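You operate a simulated robot arm through the tools that you are given. There is no shell and no other tool. Be economical: measure what you need, move in short steps, check, and stop when the job is done.

Carry out the task below with a simulated two-armed robot. There is one attempt and no reset: what you move stays moved.

Task
Put the orange sanding block on the beige bench. Pick up the short grey pipe with one hand, pass it to the other hand and put it on the top of the green mat. Take the yellow level and put it on the soap pad. Shut the right cabinet door. Open the dispenser lid, take the red grease tub from the towel dispenser's cradle and put it on top of the flange board and shut the lid again. Open the battery box lid. The order is free. Set down upright: yellow level.

Only the result counts: the job must be done as asked and must still hold three seconds after the hand-in. Knocking over, shifting, dropping, spilling or breaking anything else fails it. A push-on lid holds only when it is set on centred and level and pressed home; a screw cap is set on level and turned clockwise until tight. Flat cloth is picked up by pressing the open fingertips on it (5 to 10 N) and closing them slowly along it; thin cloth reads only 2 to 8 mm in the jaws.

Robot
Two 7-joint arms with two-finger parallel grippers on one trunk, on a base that drives. Base frame: it is fixed to the floor where the robot stands at the start and does not move with it; the origin is under the middle of the robot, x ahead of it, y to its left, z up. Units: mm, degrees, N and s.
The left shoulder is at the start at [30, 119, 935], the right one opposite. With the tool pointing down near the work surface each hand reaches from about 240 to 680 mm from the robot's upright axis, wherever it stands, measured 20 degrees to its own side. Places, roughly: battery box lid [-2400, -1500, 800]; beige bench [-1700, -800, 800]; dispenser lid [-3100, 1500, 1100]; flange board (15x15x7 cm) [-500, 2600, 900]; orange sanding block (8x6x6 cm) [500, 100, 700]; red grease tub (8x8x5 cm) [-3100, 1400, 1000]; right cabinet door [-3300, 1100, 900]; short grey pipe (6x6x16 cm) [-100, 2600, 900]; soap pad (9x10x3 cm) [-2400, -600, 700]; top of the green mat (18x15 cm) [-740, 2480, 860]; yellow level [-4750, 0, 1250]. Payload 3.43 kg a hand.
The tool frame of a hand sits at the grasp point between the pads (the TCP): z along the fingers, y along the line on which they close. The tips reach 30 mm beyond it. Largest opening 94 mm; finger width 28, thickness 10; the body of the gripper, 50 by 96 mm, starts 55 mm behind the TCP.
Orientation is that of the tool frame in the base frame, as [roll, pitch, yaw] about the fixed x, y, z axes, in that order (R = Rz(yaw) Ry(pitch) Rx(roll)). With the fingers straight down and closing along the base's y, the tool's x points along the base's -x, its y along +y and its z along -z.

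Tools
- The arms move only by the tool drive_tool. It takes "left_plan", "right_plan" or both (then of equal length, played together; a hand with none holds still); each is text: rows parted by semicolons, each of 7 numbers parted by spaces: the shift along the tool's x, y, z in mm, then the turn, a rotation vector about the tool's x, y, z in degrees, then the gripper command, from -1 (shut) to 1 (fully open), values between in proportion. In form: dx dy dz rx ry rz grip; .... A call has 1 to 20 rows; each row is the pose to reach, as a shift and turn from the pose commanded when the call began, along the tool's axes at that moment. Each row takes 0.2 s and may step no farther than 50 mm and 8.6 degrees from the row before; otherwise, or with a gripper value out of range, the whole call is refused. Where a pose cannot be reached the arm comes as near as it can. A force on the tool above 40 N (or 10 N above the force at the start of the call, whichever is more), or a blocked arm, ends the call early, and 0.2 s more pass. Each finger travels about 72 mm/s and halts on what it meets, pressing with about 36 N; the grip force reading is that of the motor and also rises with nothing between the fingers. The clock runs only during rows and for 0.2 s after the last one: add rows that repeat a pose to give the fingers time. It gives the time, the measured TCP pose, the force on the tool (base axes), the opening and the grip force at its end, in the units of the frame above (readings bear some noise), with the torque about the TCP (base axes, N m) and any sound that the robot's microphone picked up.
- Cameras (640 x 400 px; columns grow to the right, rows downward): "scene" is now at [31.4, 21.2, 1624.6]; the picture's right is [0.29, -0.96, 0.00], its down [-0.85, -0.25, -0.46] and it looks along [0.44, 0.13, -0.89] (base axes); focal length 294 px, centre (320, 200). "left" rides on the left gripper at [76, -14, -103] in its tool frame; the picture's right is [0.18, 0.98, 0.00], its down [-0.75, 0.14, -0.64] and it looks along [-0.63, 0.12, 0.77] (tool axes); focal length 243 px, centre (320, 200). "right" rides on the right gripper at [76, 14, -102] in its tool frame; the picture's right is [-0.18, 0.98, 0.00], its down [-0.75, -0.14, -0.64] and it looks along [-0.63, -0.12, 0.77] (tool axes); focal length 243 px, centre (320, 200). There is no depth. A picture from a camera that has moved, and an enlarged one, comes with that camera's place and axes in the base frame and with its lens.
- get_image(camera): a new picture of that camera. No time passes.
- slide_trunk(by): slides the trunk up (or, below 0, down) by that many mm; the arms and the scene camera ride with it, the base frame stays. It gives what a move gives, with no picture.
- roll_base(legs): drives the robot by 1 to 6 legs, each [ahead, turn to the left] in mm and degrees, along the robot's own axes; the way and the turn of a leg run together, so that a leg with both is an arc; at most 1500 mm and 180 degrees a leg. The arms and the cameras ride along, it lands a little off, and it stops where it bumps. It gives what a move gives.
- pan_tilt(pan, tilt): turns the head with the scene camera to pan (to the left, within 143 degrees either way) and tilt (down, from -29 to 69), counted from straight ahead of the robot. It gives what a move gives.
- zoom(camera, box): a new picture of the part [left, top, right, bottom] of that camera's present view, enlarged. No time passes.
- sign_off(): hands the job in; it is judged then, once.

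Work in short steps. Places have to be worked out from the pictures, the camera data and where the tool is seen: move nearer, look again, correct. Check each grasp and each placing, and mend what went wrong. You have 196 turns and 172 pictures in all, those below and enlarged ones among them. Open the grippers and draw the arms clear of the work before you hand the job in, unless the task says otherwise; then end with one line.

The tools are called after "Emit:" by a JSON object that holds its "name" and its "arguments". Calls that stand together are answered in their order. drive_tool: Moves the arms, as the interface text tells. Its arguments: {"type":"object","properties":{"left_plan":{"type":"string"},"right_plan":{"type":"string"}},"required":[]} The other tools are called the same way: slide_trunk (by) slides the trunk up or down; roll_base (legs) drives the base; pan_tilt (pan, tilt) turns the head that bears the scene camera; get_image (camera) takes a picture; zoom (camera, box) takes an enlarged picture of a part of a camera's view; sign_off () hands the job in.

At the start:

```text
time: 0.0
left_eef_pos: [370.3, 266.4, 1050.0]
left_ee_rot: [-179.9, 0.1, -179.9]
left_contact_force: [-0.3, -0.7, 0.1]
left_torque: [0.0, 0.04, 0.03]
left_grip_width: 93.9
left_gripper_force: 0.0
right_eef_pos: [342.9, -121.2, 1000.4]
right_ee_rot: [179.9, 0.0, -180.0]
right_contact_force: [-0.8, 0.2, 0.9]
right_torque: [0.0, 0.0, -0.01]
right_grip_width: 93.9
right_gripper_force: 0.0
trunk travel left (down, up): [-200.0, 210.0]
robot x, y, heading: [-0.4, 1.0, -0.1]
head pan, tilt: [16.6, 62.5]
```

scene: 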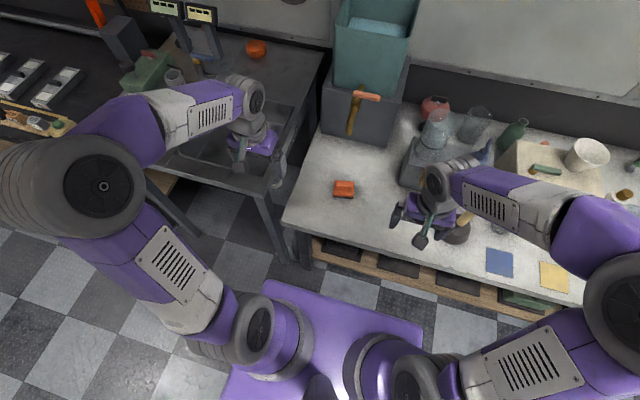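
right: 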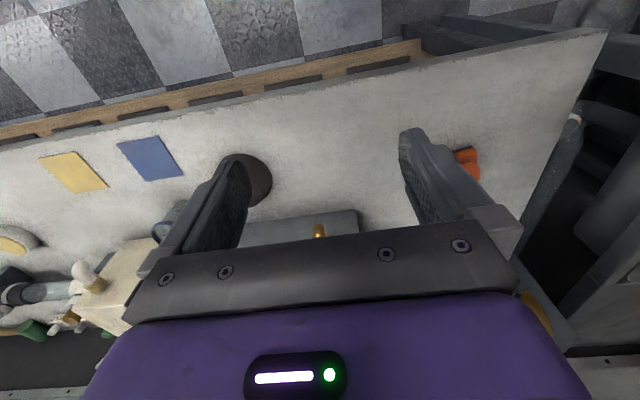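
left: 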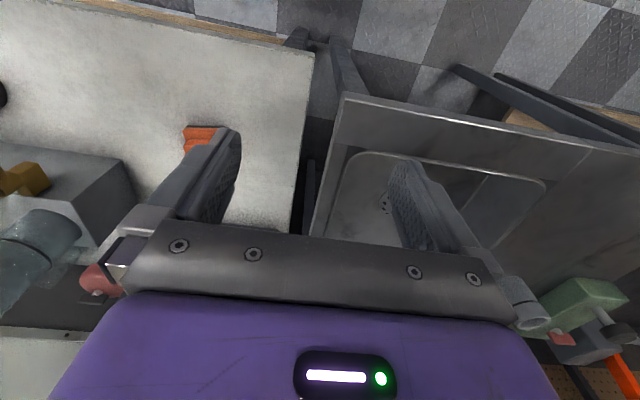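

The orange block triangulates from the two views to about (525, 86, 740). I zoom in on it to get its orientation.

Emit:
{"name": "zoom", "arguments": {"camera": "scene", "box": [280, 140, 400, 240]}}

Emit:
{"name": "zoom", "arguments": {"camera": "left", "box": [140, 80, 300, 200]}}

```text
4.00 times, centred on (340, 190) of scene
camera zoom: at [31.4, 21.2, 1624.6], right [0.29, -0.96, 0.0], down [-0.85, -0.25, -0.46], along [0.44, 0.13, -0.89], focal length 1176 px, centre (240, 240)
```

zoom: 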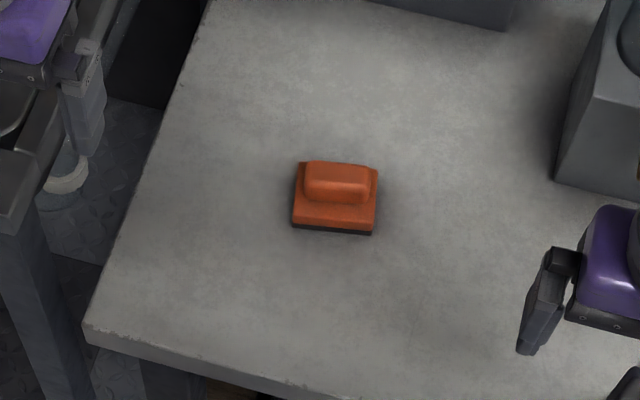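

```text
3.33 times, centred on (220, 140) of left
camera zoom: at [294.2, 252.5, 1151.4], right [-0.18, 0.98, 0.0], down [0.75, 0.14, 0.64], along [0.63, 0.12, -0.77], focal length 809 px, centre (653, 400)
```

zoom: 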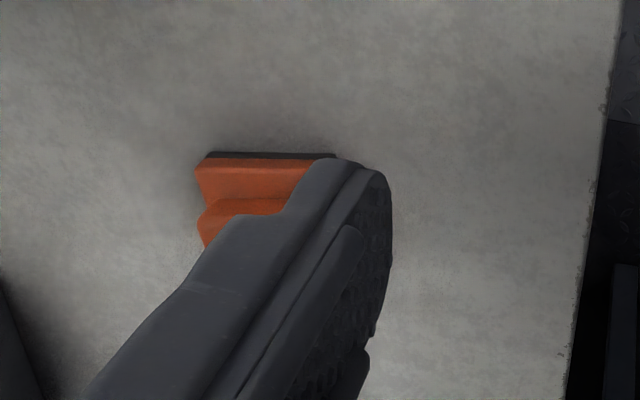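

The block's long axis runs nearly along y (about 11° rotated), on a clear table. I bring the left hand above it with the fingers closing across its 6 cm side.

Emit:
{"name": "drive_tool", "arguments": {"left_plan": "-15 -18 15 0 0 7.9 1; -31 -36 30 0 0 15.8 1; -46 -54 45 0 0 23.7 1; -62 -72 60 0 0 31.6 1; -77 -90 75 0 0 39.5 1; -93 -108 90 0 0 47.4 1; -108 -126 105 0 0 55.3 1; -124 -144 120 0 0 63.2 1; -139 -162 135 0 0 71.1 1; -155 -180 150 0 0 79 1"}}

Emit:
{"name": "get_image", "arguments": {"camera": "left"}}

Emit:
{"name": "get_image", "arguments": {"camera": "scene"}}

```text
time: 2.2
left_eef_pos: [523.5, 86.6, 896.5]
left_ee_rot: [180.0, 0.0, 100.9]
left_contact_force: [0.6, 0.0, -0.5]
left_torque: [0.01, -0.02, 0.01]
left_grip_width: 93.8
left_gripper_force: 0.1
right_eef_pos: [343.7, -121.4, 999.2]
right_ee_rot: [-180.0, 0.0, -179.9]
right_contact_force: [0.0, -1.2, 0.6]
right_torque: [-0.04, 0.0, -0.03]
right_grip_width: 94.2
right_gripper_force: 0.0
trunk travel left (down, up): [-200.0, 210.0]
robot x, y, heading: [-2.8, -3.6, 0.2]
head pan, tilt: [16.6, 62.5]
```

```text
166 pictures are left
camera left: at [495.3, 159.6, 998.2], right [0.93, 0.37, 0.0], down [0.28, -0.71, 0.64], along [0.23, -0.6, -0.77], focal length 243 px, centre (320, 200)
```

left: 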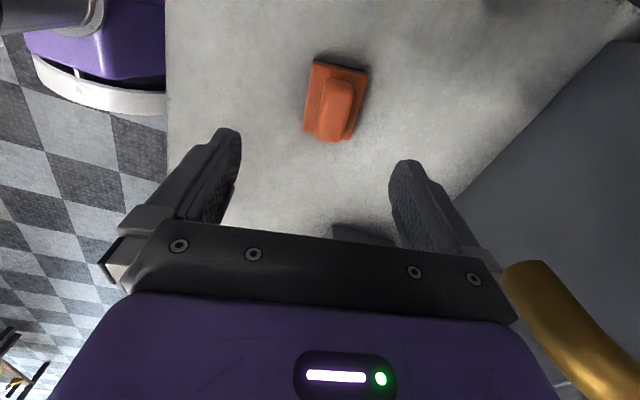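

```text
165 pictures are left
camera scene: at [32.1, 20.8, 1624.5], right [0.29, -0.96, 0.0], down [-0.85, -0.25, -0.46], along [0.44, 0.13, -0.89], focal length 294 px, centre (320, 200)
```

scene: 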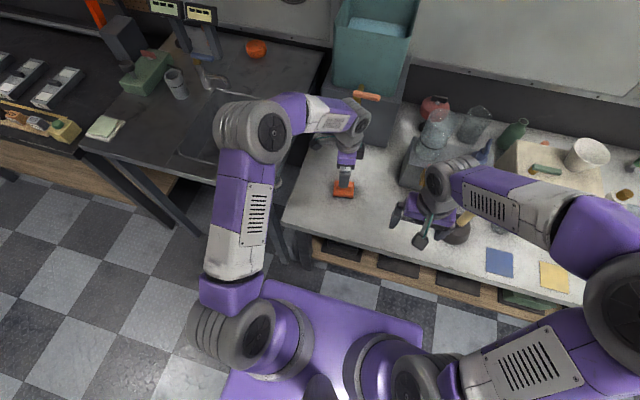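

The block's corners project to a centre near (544, 76), base top around z 710. I descend over it with the fingers still open.

Emit:
{"name": "drive_tool", "arguments": {"left_plan": "-5 6 40 0 0 0 1; -10 12 80 0 0 0 1; -14 18 120 0 0 0 1; -14 18 150 0 0 0 1; -14 18 172 0 0 0 1"}}

Emit:
{"name": "get_image", "arguments": {"camera": "left"}}

```text
time: 3.3
left_eef_pos: [545.6, 77.1, 749.8]
left_ee_rot: [-180.0, -0.2, 101.0]
left_contact_force: [-7.2, 2.9, 13.3]
left_torque: [0.05, -0.43, -0.02]
left_grip_width: 90.1
left_gripper_force: 0.0
right_eef_pos: [342.0, -121.1, 1000.0]
right_ee_rot: [-180.0, 0.0, -180.0]
right_contact_force: [-0.2, 0.0, -0.5]
right_torque: [0.01, 0.01, -0.01]
right_grip_width: 93.9
right_gripper_force: 0.1
trunk travel left (down, up): [-200.0, 210.0]
robot x, y, heading: [1.7, -2.2, 0.2]
head pan, tilt: [16.6, 62.5]
stopped in row 5 (left hand): the force on the tool passed its limit at 60 N (the readings are from after the stop); the commanded pose is now the measured one
```

```text
164 pictures are left
camera left: at [517.4, 148.2, 852.3], right [0.93, 0.37, 0.0], down [0.28, -0.71, 0.64], along [0.24, -0.59, -0.77], focal length 243 px, centre (320, 200)
```

left: 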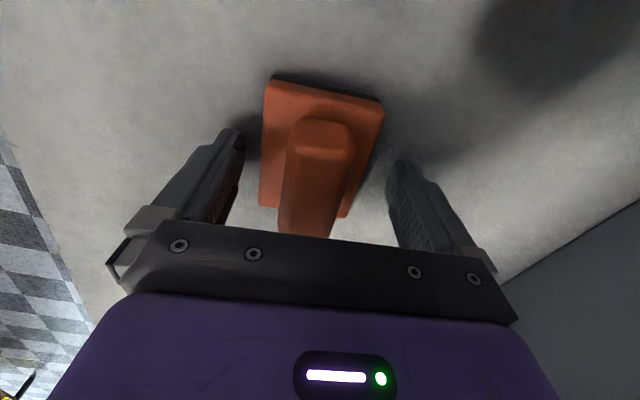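

The tips touched the table at TCP z≈750 (table about z 718), with the block sitting between the fingers. I rise 5 mm and close.

Emit:
{"name": "drive_tool", "arguments": {"left_plan": "0 0 -6 0 0 0 1; 0 0 -6 0 0 0 0; 0 0 -6 0 0 0 -1; 0 0 -6 0 0 0 -1; 0 0 -6 0 0 0 -1; 0 0 -30 0 0 0 -1; 0 0 -70 0 0 0 -1; 0 0 -110 0 0 0 -1; 0 0 -150 0 0 0 -1"}}

Emit:
{"name": "get_image", "arguments": {"camera": "left"}}

```text
time: 5.3
left_eef_pos: [543.8, 76.6, 899.2]
left_ee_rot: [-180.0, -0.2, 100.9]
left_contact_force: [-0.2, 1.0, -1.4]
left_torque: [-0.03, 0.02, 0.03]
left_grip_width: 55.5
left_gripper_force: 36.3
right_eef_pos: [342.3, -121.8, 998.8]
right_ee_rot: [180.0, 0.1, -179.9]
right_contact_force: [0.2, 0.0, 0.8]
right_torque: [0.03, -0.03, -0.04]
right_grip_width: 94.0
right_gripper_force: 0.1
trunk travel left (down, up): [-200.0, 210.0]
robot x, y, heading: [-1.3, -0.5, 0.2]
head pan, tilt: [16.6, 62.5]
```

```text
163 pictures are left
camera left: at [515.6, 147.7, 1001.6], right [0.93, 0.37, 0.0], down [0.28, -0.71, 0.64], along [0.23, -0.6, -0.77], focal length 243 px, centre (320, 200)
```

left: 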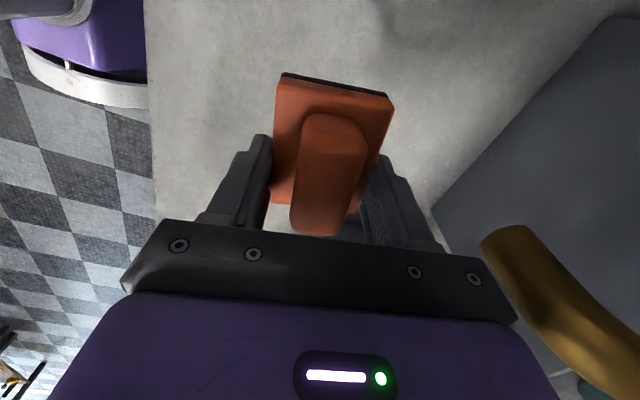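

The block is held (55.5 mm). I draw the left arm in near the body and look to the rear to survey the room.

Emit:
{"name": "drive_tool", "arguments": {"left_plan": "0 0 -40 0 0 0 -1; 30 -32 -70 0 0 0 -1; 60 -64 -100 0 0 0 -1; 90 -96 -100 0 0 0 -1; 120 -128 -100 0 0 0 -1; 150 -160 -100 0 0 0 -1"}}

Emit:
{"name": "pan_tilt", "arguments": {"pan": 140, "tilt": 15}}

Emit:
{"name": "get_image", "arguments": {"camera": "scene"}}

Emit:
{"name": "pan_tilt", "arguments": {"pan": -140, "tilt": 15}}

Emit:
{"name": "get_image", "arguments": {"camera": "scene"}}

Emit:
{"name": "pan_tilt", "arguments": {"pan": 70, "tilt": 15}}

Emit:
{"name": "get_image", "arguments": {"camera": "scene"}}

```text
refused: row 2 steps farther than a row can; nothing moved
```

```text
time: 7.3
left_eef_pos: [545.0, 76.8, 898.3]
left_ee_rot: [-179.8, -0.1, 101.0]
left_contact_force: [0.1, -0.7, -0.3]
left_torque: [-0.05, -0.03, -0.03]
left_grip_width: 55.5
left_gripper_force: 36.3
right_eef_pos: [343.1, -121.9, 1000.6]
right_ee_rot: [180.0, 0.0, -180.0]
right_contact_force: [0.1, -0.3, 1.2]
right_torque: [0.01, 0.01, 0.01]
right_grip_width: 94.3
right_gripper_force: 0.0
trunk travel left (down, up): [-200.0, 210.0]
robot x, y, heading: [3.4, -3.3, -0.1]
head pan, tilt: [140.0, 15.0]
```

```text
162 pictures are left
camera scene: at [-101.1, 63.0, 1693.7], right [0.64, 0.77, 0.0], down [0.2, -0.17, -0.97], along [-0.74, 0.62, -0.26], focal length 294 px, centre (320, 200)
```

scene: 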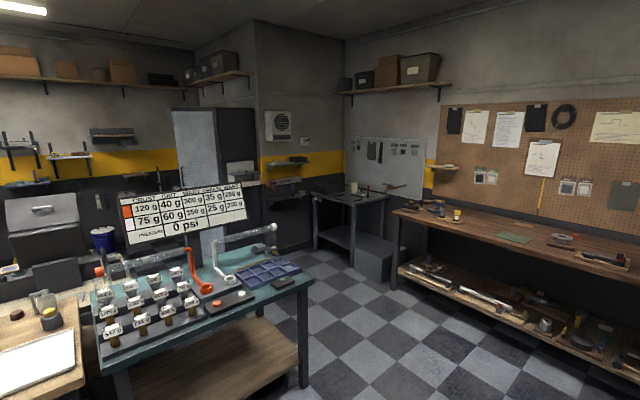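

```text
time: 11.2
left_eef_pos: [546.3, 76.2, 898.8]
left_ee_rot: [-179.9, -0.1, 101.0]
left_contact_force: [0.0, -0.3, -0.6]
left_torque: [0.0, 0.01, -0.01]
left_grip_width: 55.2
left_gripper_force: 35.8
right_eef_pos: [342.5, -122.8, 998.4]
right_ee_rot: [-179.9, 0.1, 180.0]
right_contact_force: [-0.2, 0.2, 0.3]
right_torque: [-0.03, 0.01, 0.0]
right_grip_width: 94.2
right_gripper_force: 0.1
trunk travel left (down, up): [-200.0, 210.0]
robot x, y, heading: [1.2, 1.1, 0.0]
head pan, tilt: [-140.0, 15.0]
```

```text
161 pictures are left
camera scene: at [-101.0, -57.2, 1693.7], right [-0.64, 0.77, 0.0], down [0.2, 0.17, -0.97], along [-0.74, -0.62, -0.26], focal length 294 px, centre (320, 200)
```

scene: 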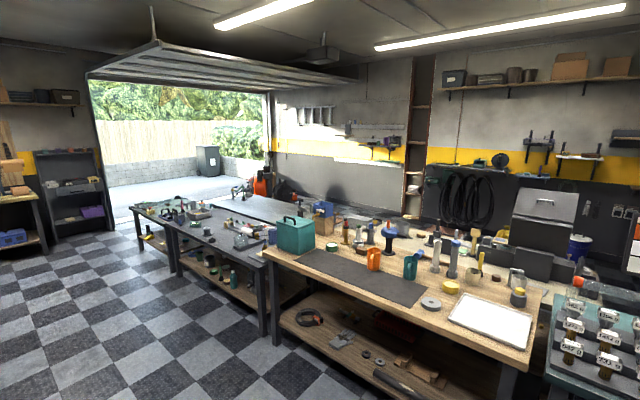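

```text
time: 14.2
left_eef_pos: [546.3, 76.6, 897.9]
left_ee_rot: [-180.0, -0.1, 101.1]
left_contact_force: [-0.6, -0.3, -0.5]
left_torque: [0.02, 0.0, 0.04]
left_grip_width: 55.6
left_gripper_force: 35.5
right_eef_pos: [344.0, -121.2, 999.7]
right_ee_rot: [-180.0, 0.0, 180.0]
right_contact_force: [0.0, -0.9, -0.3]
right_torque: [-0.01, 0.01, 0.0]
right_grip_width: 94.0
right_gripper_force: 0.0
trunk travel left (down, up): [-200.0, 210.0]
robot x, y, heading: [0.3, 0.4, -0.2]
head pan, tilt: [70.0, 15.0]
```

```text
160 pictures are left
camera scene: at [2.4, 90.7, 1693.7], right [0.94, -0.34, 0.0], down [-0.09, -0.24, -0.97], along [0.33, 0.91, -0.26], focal length 294 px, centre (320, 200)
```

scene: 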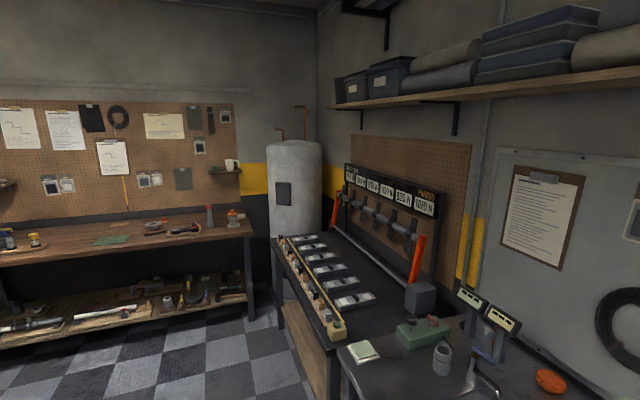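

The room is clear to me now: beige bench behind me (front edge x≈-1260), wooden wall bench at y≈2500. I draw in the left arm first.

Emit:
{"name": "drive_tool", "arguments": {"left_plan": "0 0 -40 0 0 0 -1; 18 -19 -75 0 0 0 -1; 45 -48 -100 0 0 0 -1; 75 -80 -110 0 0 0 -1; 105 -112 -110 0 0 0 -1; 135 -144 -110 0 0 0 -1; 160 -172 -110 0 0 0 -1"}}

Emit:
{"name": "roll_base", "arguments": {"legs": [[-250, 0], [0, -140]]}}

Emit:
{"name": "pan_tilt", "arguments": {"pan": 0, "tilt": 30}}

Emit:
{"name": "get_image", "arguments": {"camera": "scene"}}

```text
time: 15.8
left_eef_pos: [345.1, 201.3, 1008.3]
left_ee_rot: [-179.9, -0.1, 101.1]
left_contact_force: [0.0, 0.7, -0.4]
left_torque: [0.01, -0.02, 0.01]
left_grip_width: 55.2
left_gripper_force: 35.9
right_eef_pos: [341.6, -121.1, 998.4]
right_ee_rot: [-180.0, 0.1, 180.0]
right_contact_force: [0.3, -0.1, 0.1]
right_torque: [0.03, 0.0, -0.03]
right_grip_width: 93.9
right_gripper_force: 0.2
trunk travel left (down, up): [-200.0, 210.0]
robot x, y, heading: [0.9, -1.8, 0.1]
head pan, tilt: [70.0, 15.0]
```

```text
time: 23.4
left_eef_pos: [-392.8, -377.1, 1007.7]
left_ee_rot: [-179.9, -0.1, -39.1]
left_contact_force: [0.0, 0.8, -0.5]
left_torque: [-0.04, -0.01, -0.03]
left_grip_width: 55.5
left_gripper_force: 36.1
right_eef_pos: [-595.5, -127.4, 998.2]
right_ee_rot: [180.0, -0.1, 39.7]
right_contact_force: [-0.6, -0.2, 0.2]
right_torque: [-0.03, -0.03, -0.01]
right_grip_width: 94.2
right_gripper_force: 0.1
trunk travel left (down, up): [-200.0, 210.0]
robot x, y, heading: [-257.0, 0.5, -140.0]
head pan, tilt: [70.0, 15.0]
```

```text
time: 24.9
left_eef_pos: [-393.0, -377.6, 1006.8]
left_ee_rot: [-179.9, -0.1, -39.2]
left_contact_force: [-0.8, -0.4, -1.1]
left_torque: [0.0, -0.01, -0.03]
left_grip_width: 55.0
left_gripper_force: 35.9
right_eef_pos: [-596.0, -126.6, 1000.0]
right_ee_rot: [180.0, 0.0, 39.8]
right_contact_force: [0.0, -0.4, 0.0]
right_torque: [-0.01, 0.02, 0.0]
right_grip_width: 94.1
right_gripper_force: 0.0
trunk travel left (down, up): [-200.0, 210.0]
robot x, y, heading: [-256.4, 1.1, -140.3]
head pan, tilt: [0.0, 30.0]
```

```text
159 pictures are left
camera scene: at [-301.0, -35.9, 1669.5], right [-0.64, 0.77, 0.0], down [0.38, 0.32, -0.87], along [-0.66, -0.56, -0.5], focal length 294 px, centre (320, 200)
```

scene: 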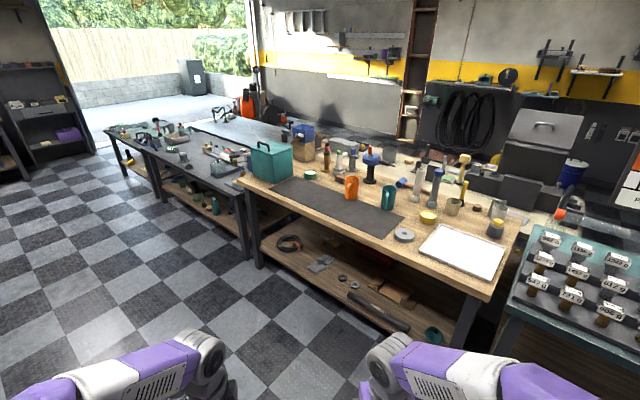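

I zoom in on the bench top to choose a bare spot for the block.

Emit:
{"name": "zoom", "arguments": {"camera": "scene", "box": [230, 130, 530, 310]}}

```text
2.13 times, centred on (380, 220) of scene
camera zoom: at [-301.0, -35.9, 1669.5], right [-0.64, 0.77, 0.0], down [0.38, 0.32, -0.87], along [-0.66, -0.56, -0.5], focal length 627 px, centre (192, 157)
```

zoom: 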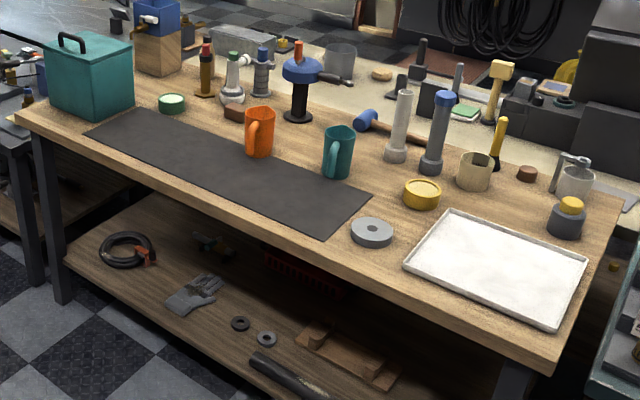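

There is a bare wood strip about 116 mm wide in front of the tray (x -1281 to -1397), so I'll put the block at about (-1338, -350). I drive to roughly (-830, -220), facing -x.

Emit:
{"name": "roll_base", "arguments": {"legs": [[0, -19], [615, 0], [0, -21]]}}

Emit:
{"name": "pan_tilt", "arguments": {"pan": 10, "tilt": 50}}

Emit:
{"name": "get_image", "arguments": {"camera": "scene"}}

```text
time: 30.5
left_eef_pos: [-1176.9, -435.7, 1007.3]
left_ee_rot: [-179.8, -0.1, -77.8]
left_contact_force: [0.1, 0.2, -1.2]
left_torque: [0.02, 0.0, -0.01]
left_grip_width: 55.1
left_gripper_force: 36.0
right_eef_pos: [-1180.3, -112.7, 1000.2]
right_ee_rot: [179.9, 0.0, 1.3]
right_contact_force: [-0.1, 0.4, 0.1]
right_torque: [-0.01, -0.01, 0.01]
right_grip_width: 93.7
right_gripper_force: 0.1
trunk travel left (down, up): [-200.0, 210.0]
robot x, y, heading: [-837.1, -225.4, -178.8]
head pan, tilt: [0.0, 30.0]
```

```text
time: 31.3
left_eef_pos: [-1175.9, -434.9, 1008.3]
left_ee_rot: [-179.8, -0.1, -77.9]
left_contact_force: [0.7, -0.1, -1.2]
left_torque: [0.03, -0.02, 0.02]
left_grip_width: 55.3
left_gripper_force: 36.1
right_eef_pos: [-1179.4, -113.2, 1000.3]
right_ee_rot: [-180.0, 0.0, 1.2]
right_contact_force: [0.3, -0.6, -0.8]
right_torque: [0.01, -0.01, -0.02]
right_grip_width: 93.9
right_gripper_force: 0.0
trunk travel left (down, up): [-200.0, 210.0]
robot x, y, heading: [-833.0, -229.2, -178.8]
head pan, tilt: [10.0, 50.0]
```

```text
157 pictures are left
camera scene: at [-879.4, -237.8, 1640.0], right [-0.2, 0.98, 0.0], down [0.75, 0.15, -0.64], along [-0.63, -0.13, -0.77], focal length 294 px, centre (320, 200)
```

scene: 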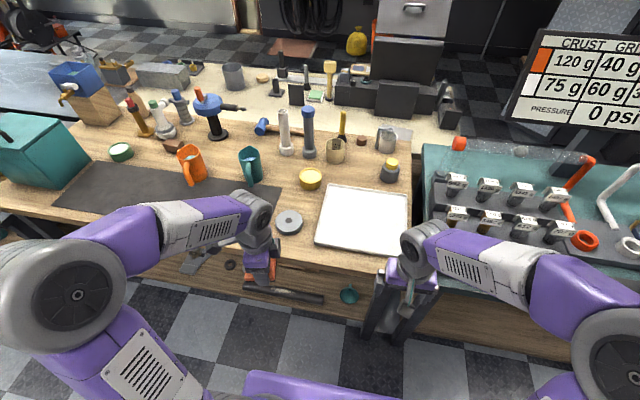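

The bench top works out at z≈770. A clear spot is just in front of the grey ring, about (-1363, -420). I bring the block above it with the long side along y, and look.

Emit:
{"name": "drive_tool", "arguments": {"left_plan": "-11 36 20 0 0 4 -1; -22 72 40 0 0 8 -1; -33 108 60 0 0 12.2 -1; -44 144 60 0 0 12.2 -1; -54 179 60 0 0 12.2 -1"}}

Emit:
{"name": "get_image", "arguments": {"camera": "left"}}

Emit:
{"name": "get_image", "arguments": {"camera": "scene"}}

```text
time: 32.5
left_eef_pos: [-1365.0, -422.0, 948.5]
left_ee_rot: [-179.8, -0.2, -90.1]
left_contact_force: [-0.5, -0.1, -1.2]
left_torque: [0.04, -0.01, 0.03]
left_grip_width: 55.5
left_gripper_force: 36.3
right_eef_pos: [-1179.9, -113.2, 999.3]
right_ee_rot: [-180.0, -0.1, 1.3]
right_contact_force: [0.5, -0.4, 0.3]
right_torque: [-0.04, 0.0, -0.01]
right_grip_width: 94.2
right_gripper_force: 0.1
trunk travel left (down, up): [-200.0, 210.0]
robot x, y, heading: [-836.3, -224.9, -178.7]
head pan, tilt: [10.0, 50.0]
```

```text
156 pictures are left
camera left: at [-1351.0, -498.1, 1050.2], right [-0.98, -0.18, 0.0], down [-0.14, 0.75, 0.64], along [-0.12, 0.63, -0.77], focal length 243 px, centre (320, 200)
```

left: 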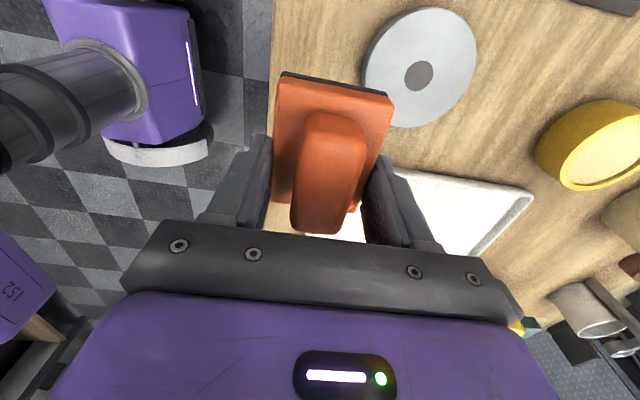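

```text
155 pictures are left
camera scene: at [-880.7, -237.7, 1639.9], right [-0.2, 0.98, 0.0], down [0.75, 0.15, -0.64], along [-0.63, -0.13, -0.77], focal length 294 px, centre (320, 200)
```

scene: 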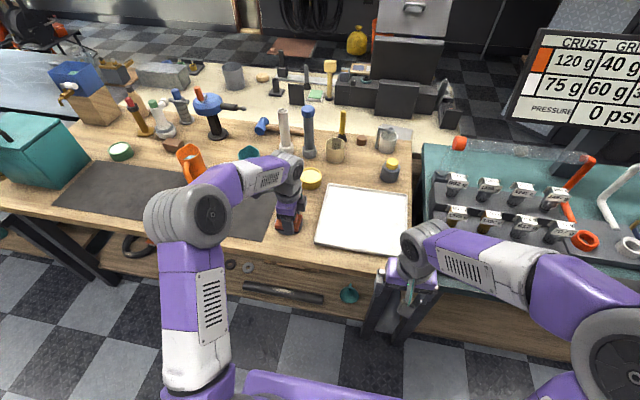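

Edge at x≈-1314, ring nearest at x≈-1402; centre the block at (-1358, -405) and lower gently.

Emit:
{"name": "drive_tool", "arguments": {"left_plan": "-17 -6 40 0 0 0 -1; -17 -6 80 0 0 0 -1; -17 -6 110 0 0 0 -1; -17 -6 125 0 0 0 -1; -17 -6 132 0 0 0 -1; -17 -6 136 0 0 0 -1; -17 -6 139 0 0 0 -1; -17 -6 142 0 0 0 -1"}}

Emit:
{"name": "get_image", "arguments": {"camera": "left"}}

```text
time: 33.6
left_eef_pos: [-1358.2, -402.9, 830.2]
left_ee_rot: [179.8, -0.3, -90.0]
left_contact_force: [11.7, -0.2, 22.2]
left_torque: [0.26, -0.91, -0.13]
left_grip_width: 55.6
left_gripper_force: 35.8
right_eef_pos: [-1178.0, -113.0, 999.5]
right_ee_rot: [180.0, 0.0, 1.3]
right_contact_force: [0.0, 0.0, -0.4]
right_torque: [0.01, -0.02, 0.01]
right_grip_width: 94.0
right_gripper_force: 0.0
trunk travel left (down, up): [-200.0, 210.0]
robot x, y, heading: [-836.8, -224.3, -178.8]
head pan, tilt: [10.0, 50.0]
stopped in row 5 (left hand): the force on the tool passed its limit at 47 N (the readings are from after the stop); the commanded pose is now the measured one
```

```text
154 pictures are left
camera left: at [-1344.1, -479.0, 932.4], right [-0.98, -0.18, 0.01], down [-0.14, 0.76, 0.64], along [-0.12, 0.63, -0.77], focal length 243 px, centre (320, 200)
```

left: 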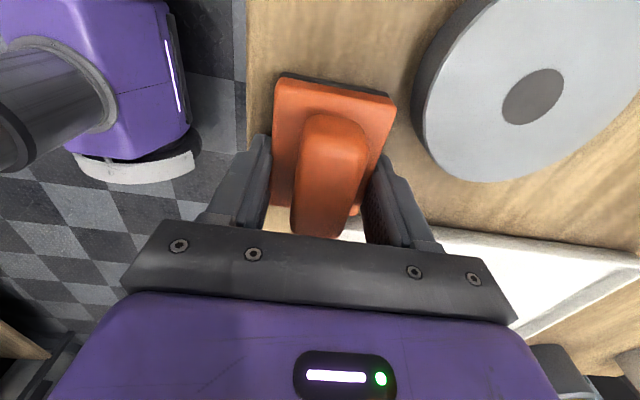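

Touchdown at TCP z 830 (table ~794), block flat on the wood strip clear of tray and ring. I release with a limited opening and rise.

Emit:
{"name": "drive_tool", "arguments": {"left_plan": "0 0 -1 0 0 0 -0.5; 0 0 -1 0 0 0 0.3; 0 0 -1 0 0 0 0.55; 0 0 -1 0 0 0 0.55; 0 0 -20 0 0 0 0.55; 0 0 -60 0 0 0 0.6; 0 0 -100 0 0 0 0.6; 0 0 -140 0 0 0 1; 0 0 -180 0 0 0 1"}}

Emit:
{"name": "get_image", "arguments": {"camera": "left"}}

```text
time: 35.6
left_eef_pos: [-1361.3, -401.1, 1009.0]
left_ee_rot: [179.5, -0.1, -89.8]
left_contact_force: [-0.6, 0.9, -0.4]
left_torque: [0.0, -0.02, -0.02]
left_grip_width: 94.1
left_gripper_force: 0.0
right_eef_pos: [-1179.6, -111.8, 999.7]
right_ee_rot: [180.0, 0.1, 1.3]
right_contact_force: [0.7, -0.4, 0.4]
right_torque: [0.01, 0.01, 0.0]
right_grip_width: 94.1
right_gripper_force: 0.1
trunk travel left (down, up): [-200.0, 210.0]
robot x, y, heading: [-835.3, -230.1, -178.9]
head pan, tilt: [10.0, 50.0]
```

```text
153 pictures are left
camera left: at [-1346.7, -477.5, 1111.0], right [-0.98, -0.19, 0.01], down [-0.14, 0.76, 0.64], along [-0.12, 0.63, -0.77], focal length 243 px, centre (320, 200)
```

left: 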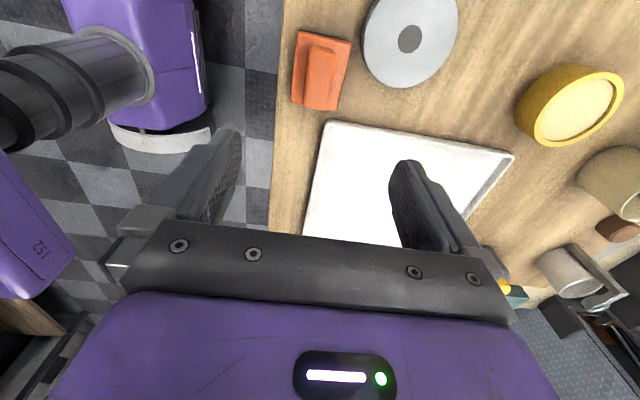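

The block rests flat and clear. I retract the left arm to its carrying pose, back off, and drive to the wall bench at y≈2500.

Emit:
{"name": "drive_tool", "arguments": {"left_plan": "0 -16 0 0 0 -7.5 1; 0 -32 0 0 0 -15 1; 0 -48 0 0 0 -22.5 1; 0 -64 0 0 0 -30 1; 0 -80 0 0 0 -37.5 1; 0 -96 0 0 0 -45 1; 0 -112 0 0 0 -52.5 1; 0 -128 0 0 0 -60 1; 0 -144 0 0 0 -67.5 1; 0 -160 0 0 0 -75 1; 0 -176 0 0 0 -82.5 1; 0 -190 0 0 0 -90 1"}}

Emit:
{"name": "roll_base", "arguments": {"legs": [[-400, 0], [0, -91], [1000, 0], [850, 0]]}}

Emit:
{"name": "pan_tilt", "arguments": {"pan": 0, "tilt": 35}}

Emit:
{"name": "get_image", "arguments": {"camera": "scene"}}

```text
time: 38.2
left_eef_pos: [-1169.0, -404.2, 1007.2]
left_ee_rot: [179.9, 0.5, 0.1]
left_contact_force: [-0.3, -0.9, 0.9]
left_torque: [0.01, -0.02, -0.01]
left_grip_width: 93.8
left_gripper_force: 0.1
right_eef_pos: [-1180.9, -112.9, 999.8]
right_ee_rot: [180.0, -0.1, 1.2]
right_contact_force: [-0.2, 1.6, 0.1]
right_torque: [-0.05, 0.02, 0.01]
right_grip_width: 93.9
right_gripper_force: 0.0
trunk travel left (down, up): [-200.0, 210.0]
robot x, y, heading: [-833.5, -226.8, -178.7]
head pan, tilt: [10.0, 50.0]
```

```text
time: 53.4
left_eef_pos: [-691.7, 1952.6, 1006.9]
left_ee_rot: [179.9, 0.5, -88.6]
left_contact_force: [0.7, 1.5, -0.5]
left_torque: [-0.01, 0.0, 0.03]
left_grip_width: 93.9
left_gripper_force: 0.1
right_eef_pos: [-402.8, 1968.4, 999.6]
right_ee_rot: [-180.0, 0.0, -87.3]
right_contact_force: [0.8, -0.7, -0.8]
right_torque: [-0.01, 0.03, 0.0]
right_grip_width: 93.8
right_gripper_force: 0.0
trunk travel left (down, up): [-200.0, 210.0]
robot x, y, heading: [-508.8, 1620.9, 92.8]
head pan, tilt: [10.0, 50.0]
```

```text
time: 54.2
left_eef_pos: [-692.7, 1951.2, 1007.1]
left_ee_rot: [179.8, 0.6, -88.4]
left_contact_force: [0.0, 0.5, 0.2]
left_torque: [0.01, 0.02, -0.02]
left_grip_width: 93.9
left_gripper_force: 0.0
right_eef_pos: [-401.5, 1969.1, 999.2]
right_ee_rot: [180.0, 0.0, -87.3]
right_contact_force: [0.0, 0.4, 0.3]
right_torque: [-0.01, -0.02, 0.02]
right_grip_width: 93.8
right_gripper_force: 0.1
trunk travel left (down, up): [-200.0, 210.0]
robot x, y, heading: [-506.2, 1618.9, 92.7]
head pan, tilt: [0.0, 35.0]
```

```text
152 pictures are left
camera scene: at [-509.0, 1681.3, 1661.6], right [1.0, 0.05, 0.0], down [0.03, -0.57, -0.82], along [-0.04, 0.82, -0.57], focal length 294 px, centre (320, 200)
```

scene: 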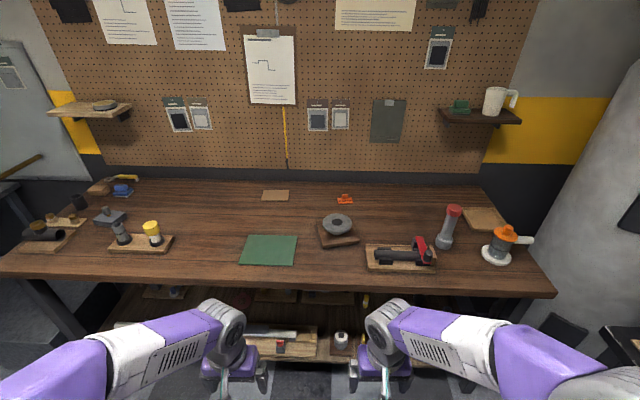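

The flange board (338,232), green mat (269,250) and a grey thing at (450,228) are in view. I zoom in to identify the pipe.

Emit:
{"name": "zoom", "arguments": {"camera": "scene", "box": [360, 180, 560, 290]}}

Emit:
{"name": "zoom", "arguments": {"camera": "scene", "box": [220, 180, 380, 280]}}

```text
3.20 times, centred on (460, 235) of scene
camera zoom: at [-509.0, 1681.3, 1661.6], right [1.0, 0.05, 0.0], down [0.03, -0.57, -0.82], along [-0.04, 0.82, -0.57], focal length 941 px, centre (-128, 88)
```

zoom: 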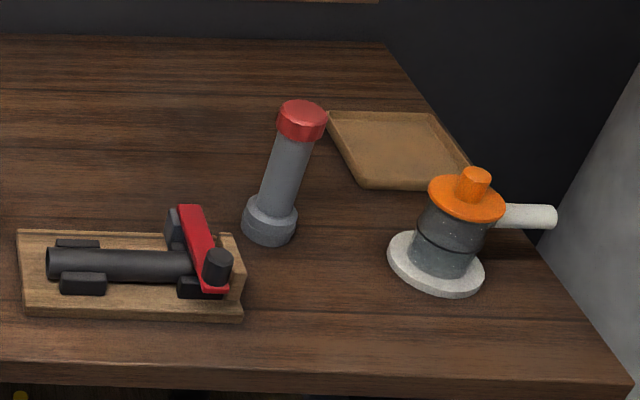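

```text
4.00 times, centred on (300, 230) of scene
camera zoom: at [-509.0, 1681.3, 1661.6], right [1.0, 0.05, 0.0], down [0.03, -0.57, -0.82], along [-0.04, 0.82, -0.57], focal length 1176 px, centre (400, 80)
```

zoom: 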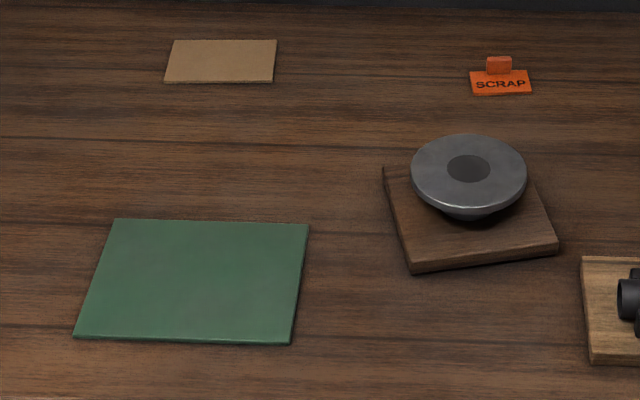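

The pipe (red-capped, upright, ~16 cm) stands at about (-66, 2555), table z≈865; mat centre (-743, 2480). I drive to about (-400, 1990) so the right hand can reach the pipe and the left the mat.

Emit:
{"name": "roll_base", "arguments": {"legs": [[0, -18.7], [386, 0], [0, 16]]}}

Emit:
{"name": "pan_tilt", "arguments": {"pan": -15, "tilt": 50}}

Emit:
{"name": "get_image", "arguments": {"camera": "scene"}}

Emit:
{"name": "get_image", "arguments": {"camera": "right"}}

```text
time: 58.6
left_eef_pos: [-558.1, 2347.6, 1007.4]
left_ee_rot: [180.0, 0.5, -92.0]
left_contact_force: [0.2, -0.8, 0.4]
left_torque: [0.04, -0.02, 0.01]
left_grip_width: 94.1
left_gripper_force: 0.1
right_eef_pos: [-266.7, 2347.5, 999.1]
right_ee_rot: [-179.9, -0.1, -90.8]
right_contact_force: [0.7, -0.4, -0.3]
right_torque: [0.01, -0.01, -0.03]
right_grip_width: 94.1
right_gripper_force: 0.1
trunk travel left (down, up): [-200.0, 210.0]
robot x, y, heading: [-393.4, 2006.1, 89.1]
head pan, tilt: [0.0, 35.0]
```

```text
time: 59.4
left_eef_pos: [-557.3, 2347.2, 1008.1]
left_ee_rot: [179.9, 0.5, -91.9]
left_contact_force: [-0.1, 0.2, 0.2]
left_torque: [0.02, -0.02, 0.03]
left_grip_width: 93.7
left_gripper_force: 0.0
right_eef_pos: [-265.5, 2348.6, 999.3]
right_ee_rot: [180.0, 0.0, -90.8]
right_contact_force: [-0.2, 0.0, 0.0]
right_torque: [-0.02, 0.01, -0.01]
right_grip_width: 93.7
right_gripper_force: 0.1
trunk travel left (down, up): [-200.0, 210.0]
robot x, y, heading: [-394.0, 2006.6, 89.1]
head pan, tilt: [-15.0, 50.0]
```

```text
149 pictures are left
camera scene: at [-371.3, 2052.8, 1640.0], right [0.96, -0.27, 0.0], down [-0.21, -0.74, -0.64], along [0.17, 0.62, -0.77], focal length 294 px, centre (320, 200)
```

scene: 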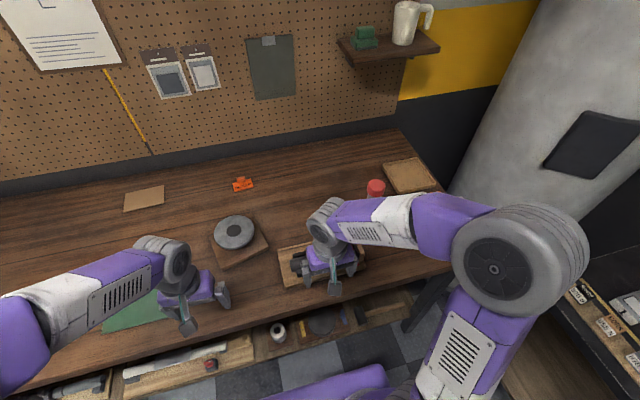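

```text
148 pictures are left
camera right: at [-280.9, 2270.4, 1101.4], right [-0.98, 0.2, 0.0], down [0.15, 0.75, 0.64], along [0.13, 0.63, -0.77], focal length 243 px, centre (320, 200)
```

right: 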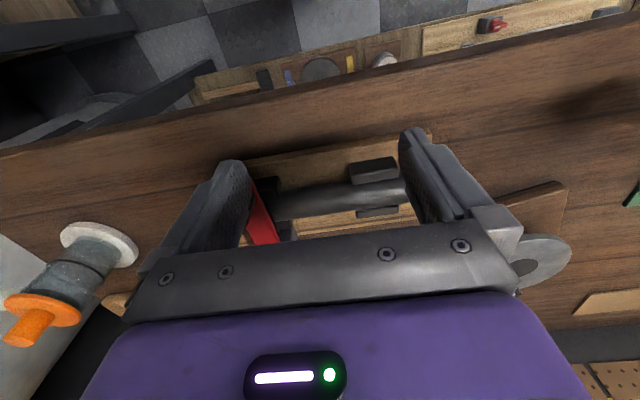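

The cap ray intersections give the pipe at about (-71, 2552), top ~1035. I raise the trunk 150 and bring the right hand above the pipe for a close look.

Emit:
{"name": "slide_trunk", "arguments": {"by": 160}}

Emit:
{"name": "drive_tool", "arguments": {"right_plan": "-30 -28 0 0 0 0 1; -60 -56 0 0 0 0 1; -90 -84 0 0 0 0 1; -120 -112 0 0 0 0 1; -150 -140 0 0 0 0 1; -180 -168 0 0 0 0 1; -206 -192 0 0 0 0 1"}}

Emit:
{"name": "get_image", "arguments": {"camera": "right"}}

Emit:
{"name": "get_image", "arguments": {"camera": "scene"}}

```text
time: 61.2
left_eef_pos: [-557.2, 2347.5, 1167.8]
left_ee_rot: [179.9, 0.5, -92.0]
left_contact_force: [-0.4, -0.1, -0.7]
left_torque: [-0.01, 0.01, -0.02]
left_grip_width: 94.2
left_gripper_force: 0.1
right_eef_pos: [-266.7, 2346.4, 1159.4]
right_ee_rot: [-180.0, 0.0, -90.7]
right_contact_force: [-0.5, 0.4, 0.4]
right_torque: [0.01, -0.03, -0.01]
right_grip_width: 93.9
right_gripper_force: 0.0
trunk travel left (down, up): [-360.0, 50.0]
robot x, y, heading: [-392.1, 2006.3, 89.3]
head pan, tilt: [-15.0, 50.0]
```

```text
time: 62.8
left_eef_pos: [-556.5, 2348.7, 1166.6]
left_ee_rot: [179.8, 0.3, -92.0]
left_contact_force: [0.3, 0.1, 0.2]
left_torque: [0.01, 0.02, 0.02]
left_grip_width: 94.0
left_gripper_force: 0.1
right_eef_pos: [-72.4, 2551.2, 1158.8]
right_ee_rot: [180.0, -0.1, -90.7]
right_contact_force: [-0.4, -1.6, 0.6]
right_torque: [-0.04, -0.01, 0.0]
right_grip_width: 94.1
right_gripper_force: 0.1
trunk travel left (down, up): [-360.0, 50.0]
robot x, y, heading: [-385.3, 2003.5, 89.4]
head pan, tilt: [-15.0, 50.0]
```

```text
147 pictures are left
camera right: at [-87.0, 2475.3, 1262.0], right [-0.98, 0.2, 0.0], down [0.15, 0.75, 0.64], along [0.13, 0.63, -0.77], focal length 243 px, centre (320, 200)
```

right: 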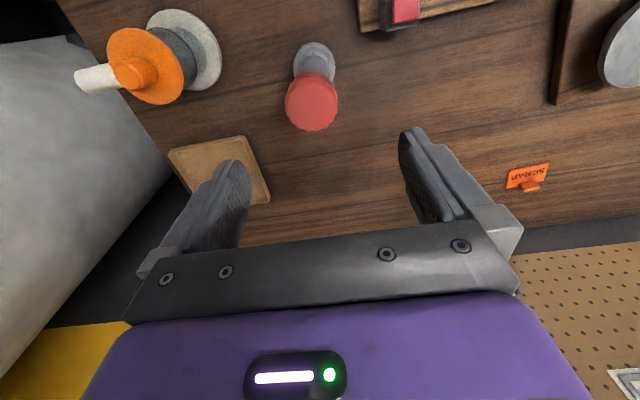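

```text
146 pictures are left
camera scene: at [-370.5, 2053.9, 1799.9], right [0.96, -0.27, 0.0], down [-0.21, -0.74, -0.64], along [0.17, 0.62, -0.77], focal length 294 px, centre (320, 200)
```

scene: 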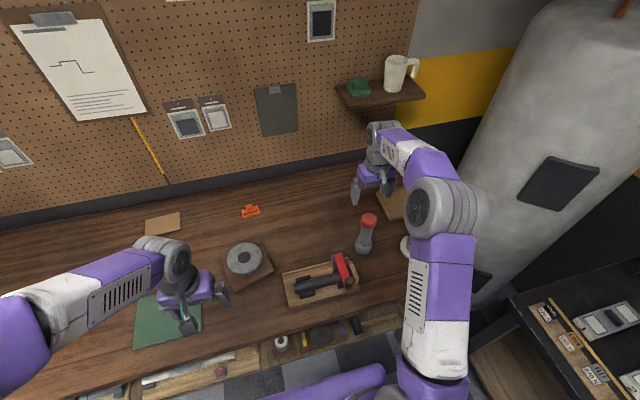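

Cap centre refined to (-66, 2546), top ≈1022. I descend over the cap with a small correction and close.

Emit:
{"name": "drive_tool", "arguments": {"right_plan": "3 -3 40 0 0 0 1; 6 -6 80 0 0 0 1; 6 -6 120 0 0 0 1; 6 -6 145 0 0 0 1; 6 -6 156 0 0 0 1; 6 -6 156 0 0 0 0; 6 -6 156 0 0 0 -1; 6 -6 156 0 0 0 -1; 6 -6 156 0 0 0 -1"}}

Emit:
{"name": "get_image", "arguments": {"camera": "right"}}

Emit:
{"name": "zoom", "arguments": {"camera": "scene", "box": [290, 140, 450, 290]}}

```text
time: 64.8
left_eef_pos: [-557.1, 2346.7, 1167.1]
left_ee_rot: [179.9, 0.5, -92.0]
left_contact_force: [-0.3, 0.2, -0.2]
left_torque: [-0.03, -0.03, -0.01]
left_grip_width: 93.8
left_gripper_force: 0.0
right_eef_pos: [-65.5, 2543.3, 1004.3]
right_ee_rot: [-179.9, -0.1, -90.8]
right_contact_force: [-0.1, -0.2, 1.0]
right_torque: [-0.02, 0.02, 0.02]
right_grip_width: 53.1
right_gripper_force: 35.8
trunk travel left (down, up): [-360.0, 50.0]
robot x, y, heading: [-388.7, 2008.4, 89.1]
head pan, tilt: [-15.0, 50.0]
```

```text
145 pictures are left
camera right: at [-80.8, 2467.5, 1106.4], right [-0.98, 0.2, 0.0], down [0.15, 0.75, 0.64], along [0.13, 0.63, -0.77], focal length 243 px, centre (320, 200)
```

right: 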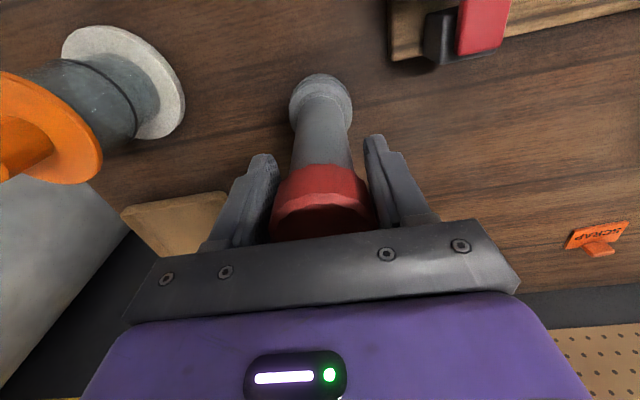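

```text
2.67 times, centred on (370, 215) of scene
camera zoom: at [-371.2, 2053.0, 1799.9], right [0.96, -0.27, 0.0], down [-0.21, -0.74, -0.64], along [0.17, 0.62, -0.77], focal length 784 px, centre (187, 160)
```

zoom: 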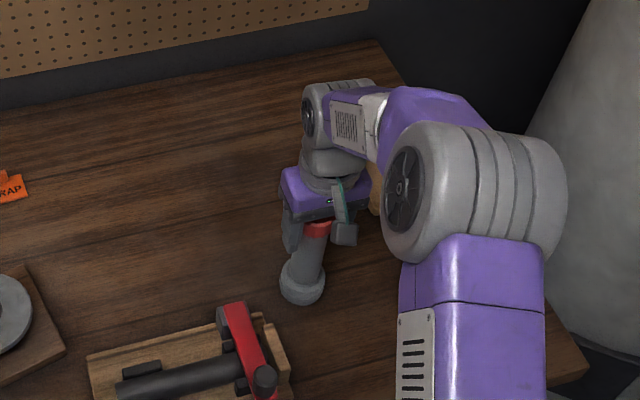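

The pipe is gripped at its cap (53 mm). I lift it and carry it to a handover spot in front of the robot at about (-400, 2400, 1200).

Emit:
{"name": "drive_tool", "arguments": {"right_plan": "0 0 -40 0 0 0 -1; 0 0 -85 0 0 0 -1; 0 0 -130 0 0 0 -1; 10 35 -160 0 0 0 -1; 25 75 -185 0 0 0 -1; 43 115 -196 0 0 0 -1; 60 155 -196 0 0 0 -1; 77 197 -196 0 0 0 -1; 94 239 -196 0 0 0 -1; 111 281 -196 0 0 0 -1; 128 315 -196 0 0 0 -1; 143 335 -196 0 0 0 -1"}}

Emit:
{"name": "drive_tool", "arguments": {"left_plan": "20 0 -4 0 -8 0 1; 40 -5 -8 0 -16 0 1; 55 -30 -12 0 -24 0 1; 55 -60 -15 0 -32 0 1; 55 -90 -19 0 -40 0 1; 53 -115 -19 0 -48 0 1; 51 -140 -19 0 -56 0 1; 50 -159 -19 0 -64 0 1"}}

Emit:
{"name": "pan_tilt", "arguments": {"pan": 0, "tilt": 52}}

Emit:
{"name": "get_image", "arguments": {"camera": "scene"}}

Emit:
{"name": "get_image", "arguments": {"camera": "left"}}

```text
time: 67.4
left_eef_pos: [-557.6, 2346.1, 1166.9]
left_ee_rot: [179.8, 0.5, -92.0]
left_contact_force: [-0.9, 0.5, 0.2]
left_torque: [-0.03, -0.01, -0.01]
left_grip_width: 94.0
left_gripper_force: 0.0
right_eef_pos: [-406.2, 2404.9, 1198.3]
right_ee_rot: [180.0, -0.1, -90.7]
right_contact_force: [0.1, 0.5, -1.3]
right_torque: [0.0, -0.01, 0.0]
right_grip_width: 53.3
right_gripper_force: 36.5
trunk travel left (down, up): [-360.0, 50.0]
robot x, y, heading: [-394.5, 2003.9, 89.3]
head pan, tilt: [-15.0, 50.0]
```

```text
time: 68.7
left_eef_pos: [-446.6, 2337.9, 1216.6]
left_ee_rot: [179.0, 39.1, -90.3]
left_contact_force: [-2.4, -1.7, 0.3]
left_torque: [0.11, -0.35, -0.08]
left_grip_width: 94.0
left_gripper_force: 0.1
left hand out of reach, approached as far as the arm can: row 3, 4, 5, 6
right_eef_pos: [-395.0, 2405.8, 1196.6]
right_ee_rot: [-179.0, -0.5, -89.6]
right_contact_force: [3.2, 1.5, -1.7]
right_torque: [-0.11, 0.42, 0.31]
right_grip_width: 53.2
right_gripper_force: 36.2
trunk travel left (down, up): [-360.0, 50.0]
robot x, y, heading: [-392.5, 2005.7, 89.4]
head pan, tilt: [-15.0, 50.0]
stopped in row 6 (left hand): the force on the tool passed its limit at 76 N (the readings are from after the stop); the commanded pose is now the measured one
```

```text
time: 69.4
left_eef_pos: [-448.6, 2338.2, 1215.9]
left_ee_rot: [179.2, 39.2, -90.3]
left_contact_force: [-8.8, -2.3, 1.6]
left_torque: [0.18, -0.87, -0.28]
left_grip_width: 93.7
left_gripper_force: 0.0
right_eef_pos: [-396.8, 2406.0, 1196.6]
right_ee_rot: [-178.8, -0.4, -89.7]
right_contact_force: [8.5, 2.8, -4.3]
right_torque: [-0.09, 0.95, 0.73]
right_grip_width: 53.1
right_gripper_force: 36.2
trunk travel left (down, up): [-360.0, 50.0]
robot x, y, heading: [-390.6, 2004.2, 89.3]
head pan, tilt: [0.0, 52.0]
```

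```text
143 pictures are left
camera scene: at [-391.3, 2053.8, 1797.3], right [1.0, -0.01, 0.0], down [-0.01, -0.79, -0.62], along [0.01, 0.62, -0.79], focal length 294 px, centre (320, 200)
```

scene: 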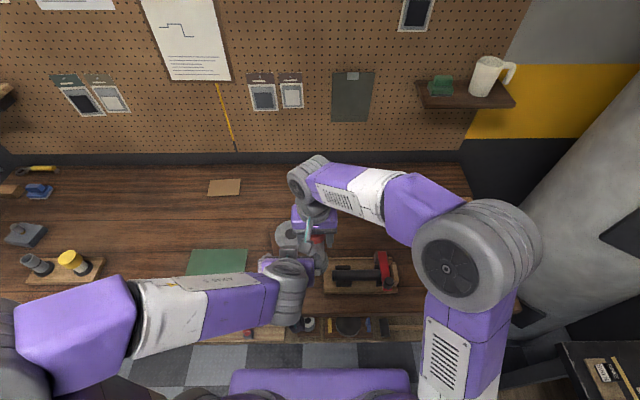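

```text
142 pictures are left
camera left: at [-433.3, 2213.4, 1247.0], right [-0.98, -0.15, -0.1], down [-0.13, 0.18, 0.98], along [-0.13, 0.97, -0.2], focal length 243 px, centre (320, 200)
```

left: 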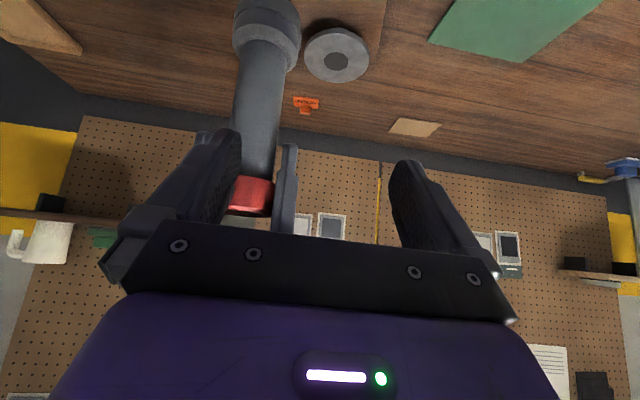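

The left hand ran out of room near the torso and touched the right hand lightly. I back it out to the left, then will hand over farther ahead.

Emit:
{"name": "drive_tool", "arguments": {"left_plan": "0 5 -15 0 0 0 1; 0 5 -35 0 0 0 1; 0 8 -60 0 0 0 1; 0 40 -75 0 0 0 1; 0 85 -75 0 0 0 1; 0 130 -75 0 0 0 1"}}

Emit:
{"name": "get_image", "arguments": {"camera": "left"}}

Emit:
{"name": "get_image", "arguments": {"camera": "right"}}

```text
time: 70.8
left_eef_pos: [-577.2, 2299.3, 1290.2]
left_ee_rot: [179.1, 39.0, -90.3]
left_contact_force: [0.3, 0.3, 0.0]
left_torque: [-0.01, -0.03, 0.0]
left_grip_width: 93.7
left_gripper_force: 0.0
left hand out of reach, approached as far as the arm can: row 4, 5, 6
right_eef_pos: [-398.4, 2405.4, 1198.0]
right_ee_rot: [-178.7, -0.4, -89.6]
right_contact_force: [0.5, 0.1, -1.8]
right_torque: [0.01, -0.02, -0.01]
right_grip_width: 52.9
right_gripper_force: 35.9
trunk travel left (down, up): [-360.0, 50.0]
robot x, y, heading: [-391.3, 2005.8, 89.4]
head pan, tilt: [0.0, 52.0]
```

```text
141 pictures are left
camera left: at [-563.9, 2175.6, 1322.4], right [-0.98, -0.15, -0.11], down [-0.13, 0.18, 0.97], along [-0.12, 0.97, -0.2], focal length 243 px, centre (320, 200)
```

left: 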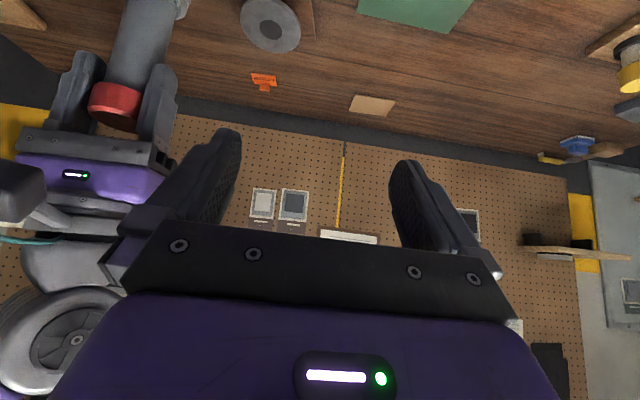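

```text
140 pictures are left
camera right: at [-413.7, 2329.3, 1299.6], right [-0.98, 0.18, -0.02], down [0.12, 0.76, 0.64], along [0.13, 0.63, -0.77], focal length 243 px, centre (320, 200)
```

right: 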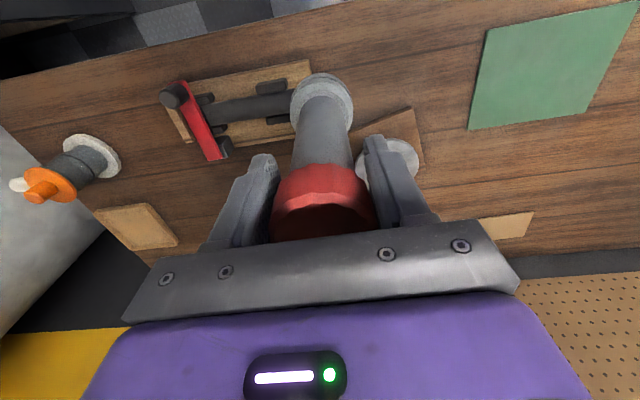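

The pipe hangs straight in the right hand. I move it farther out (y≈2530) and bring the left hand level-ish behind it, off to the left.

Emit:
{"name": "drive_tool", "arguments": {"left_plan": "-5 0 5 0 0 0 1; -5 0 20 0 0 0 1; -5 0 30 0 0 0 1; -10 -4 65 0 -6.5 0 1; -16 -8 100 0 -13 0 1; -22 -12 130 0 -19.5 0 1; -28 -17 159 0 -26 0 1", "right_plan": "-40 0 0 0 0 0 -1; -80 0 0 0 0 0 -1; -125 0 0 0 0 0 -1; -125 0 0 0 0 0 -1; -125 0 0 0 0 0 -1; -125 0 0 0 0 0 -1; -125 0 0 0 0 0 -1"}}

Emit:
{"name": "get_image", "arguments": {"camera": "left"}}

```text
time: 72.4
left_eef_pos: [-558.2, 2467.9, 1197.9]
left_ee_rot: [178.5, 65.0, -91.1]
left_contact_force: [0.1, 1.1, -0.1]
left_torque: [-0.03, 0.02, 0.02]
left_grip_width: 93.7
left_gripper_force: 0.0
left hand out of reach, approached as far as the arm can: row 4, 5, 6, 7
right_eef_pos: [-399.5, 2533.9, 1196.8]
right_ee_rot: [-178.8, -0.6, -89.6]
right_contact_force: [0.3, -0.2, -0.7]
right_torque: [-0.03, 0.0, 0.01]
right_grip_width: 52.9
right_gripper_force: 36.2
trunk travel left (down, up): [-360.0, 50.0]
robot x, y, heading: [-393.9, 2004.4, 89.3]
head pan, tilt: [0.0, 52.0]
```

```text
139 pictures are left
camera left: at [-544.8, 2343.4, 1171.5], right [-0.98, -0.08, -0.16], down [-0.13, -0.26, 0.96], along [-0.12, 0.96, 0.25], focal length 243 px, centre (320, 200)
```

left: 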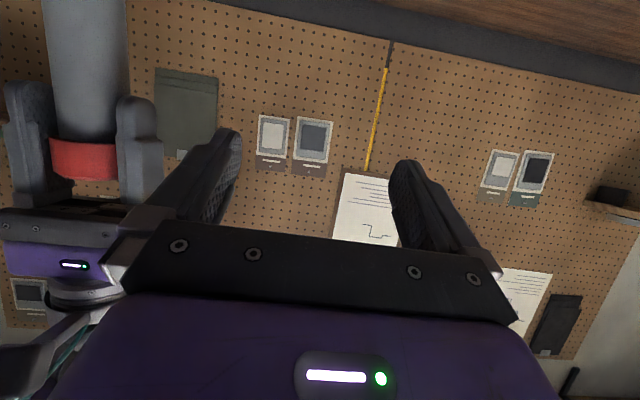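

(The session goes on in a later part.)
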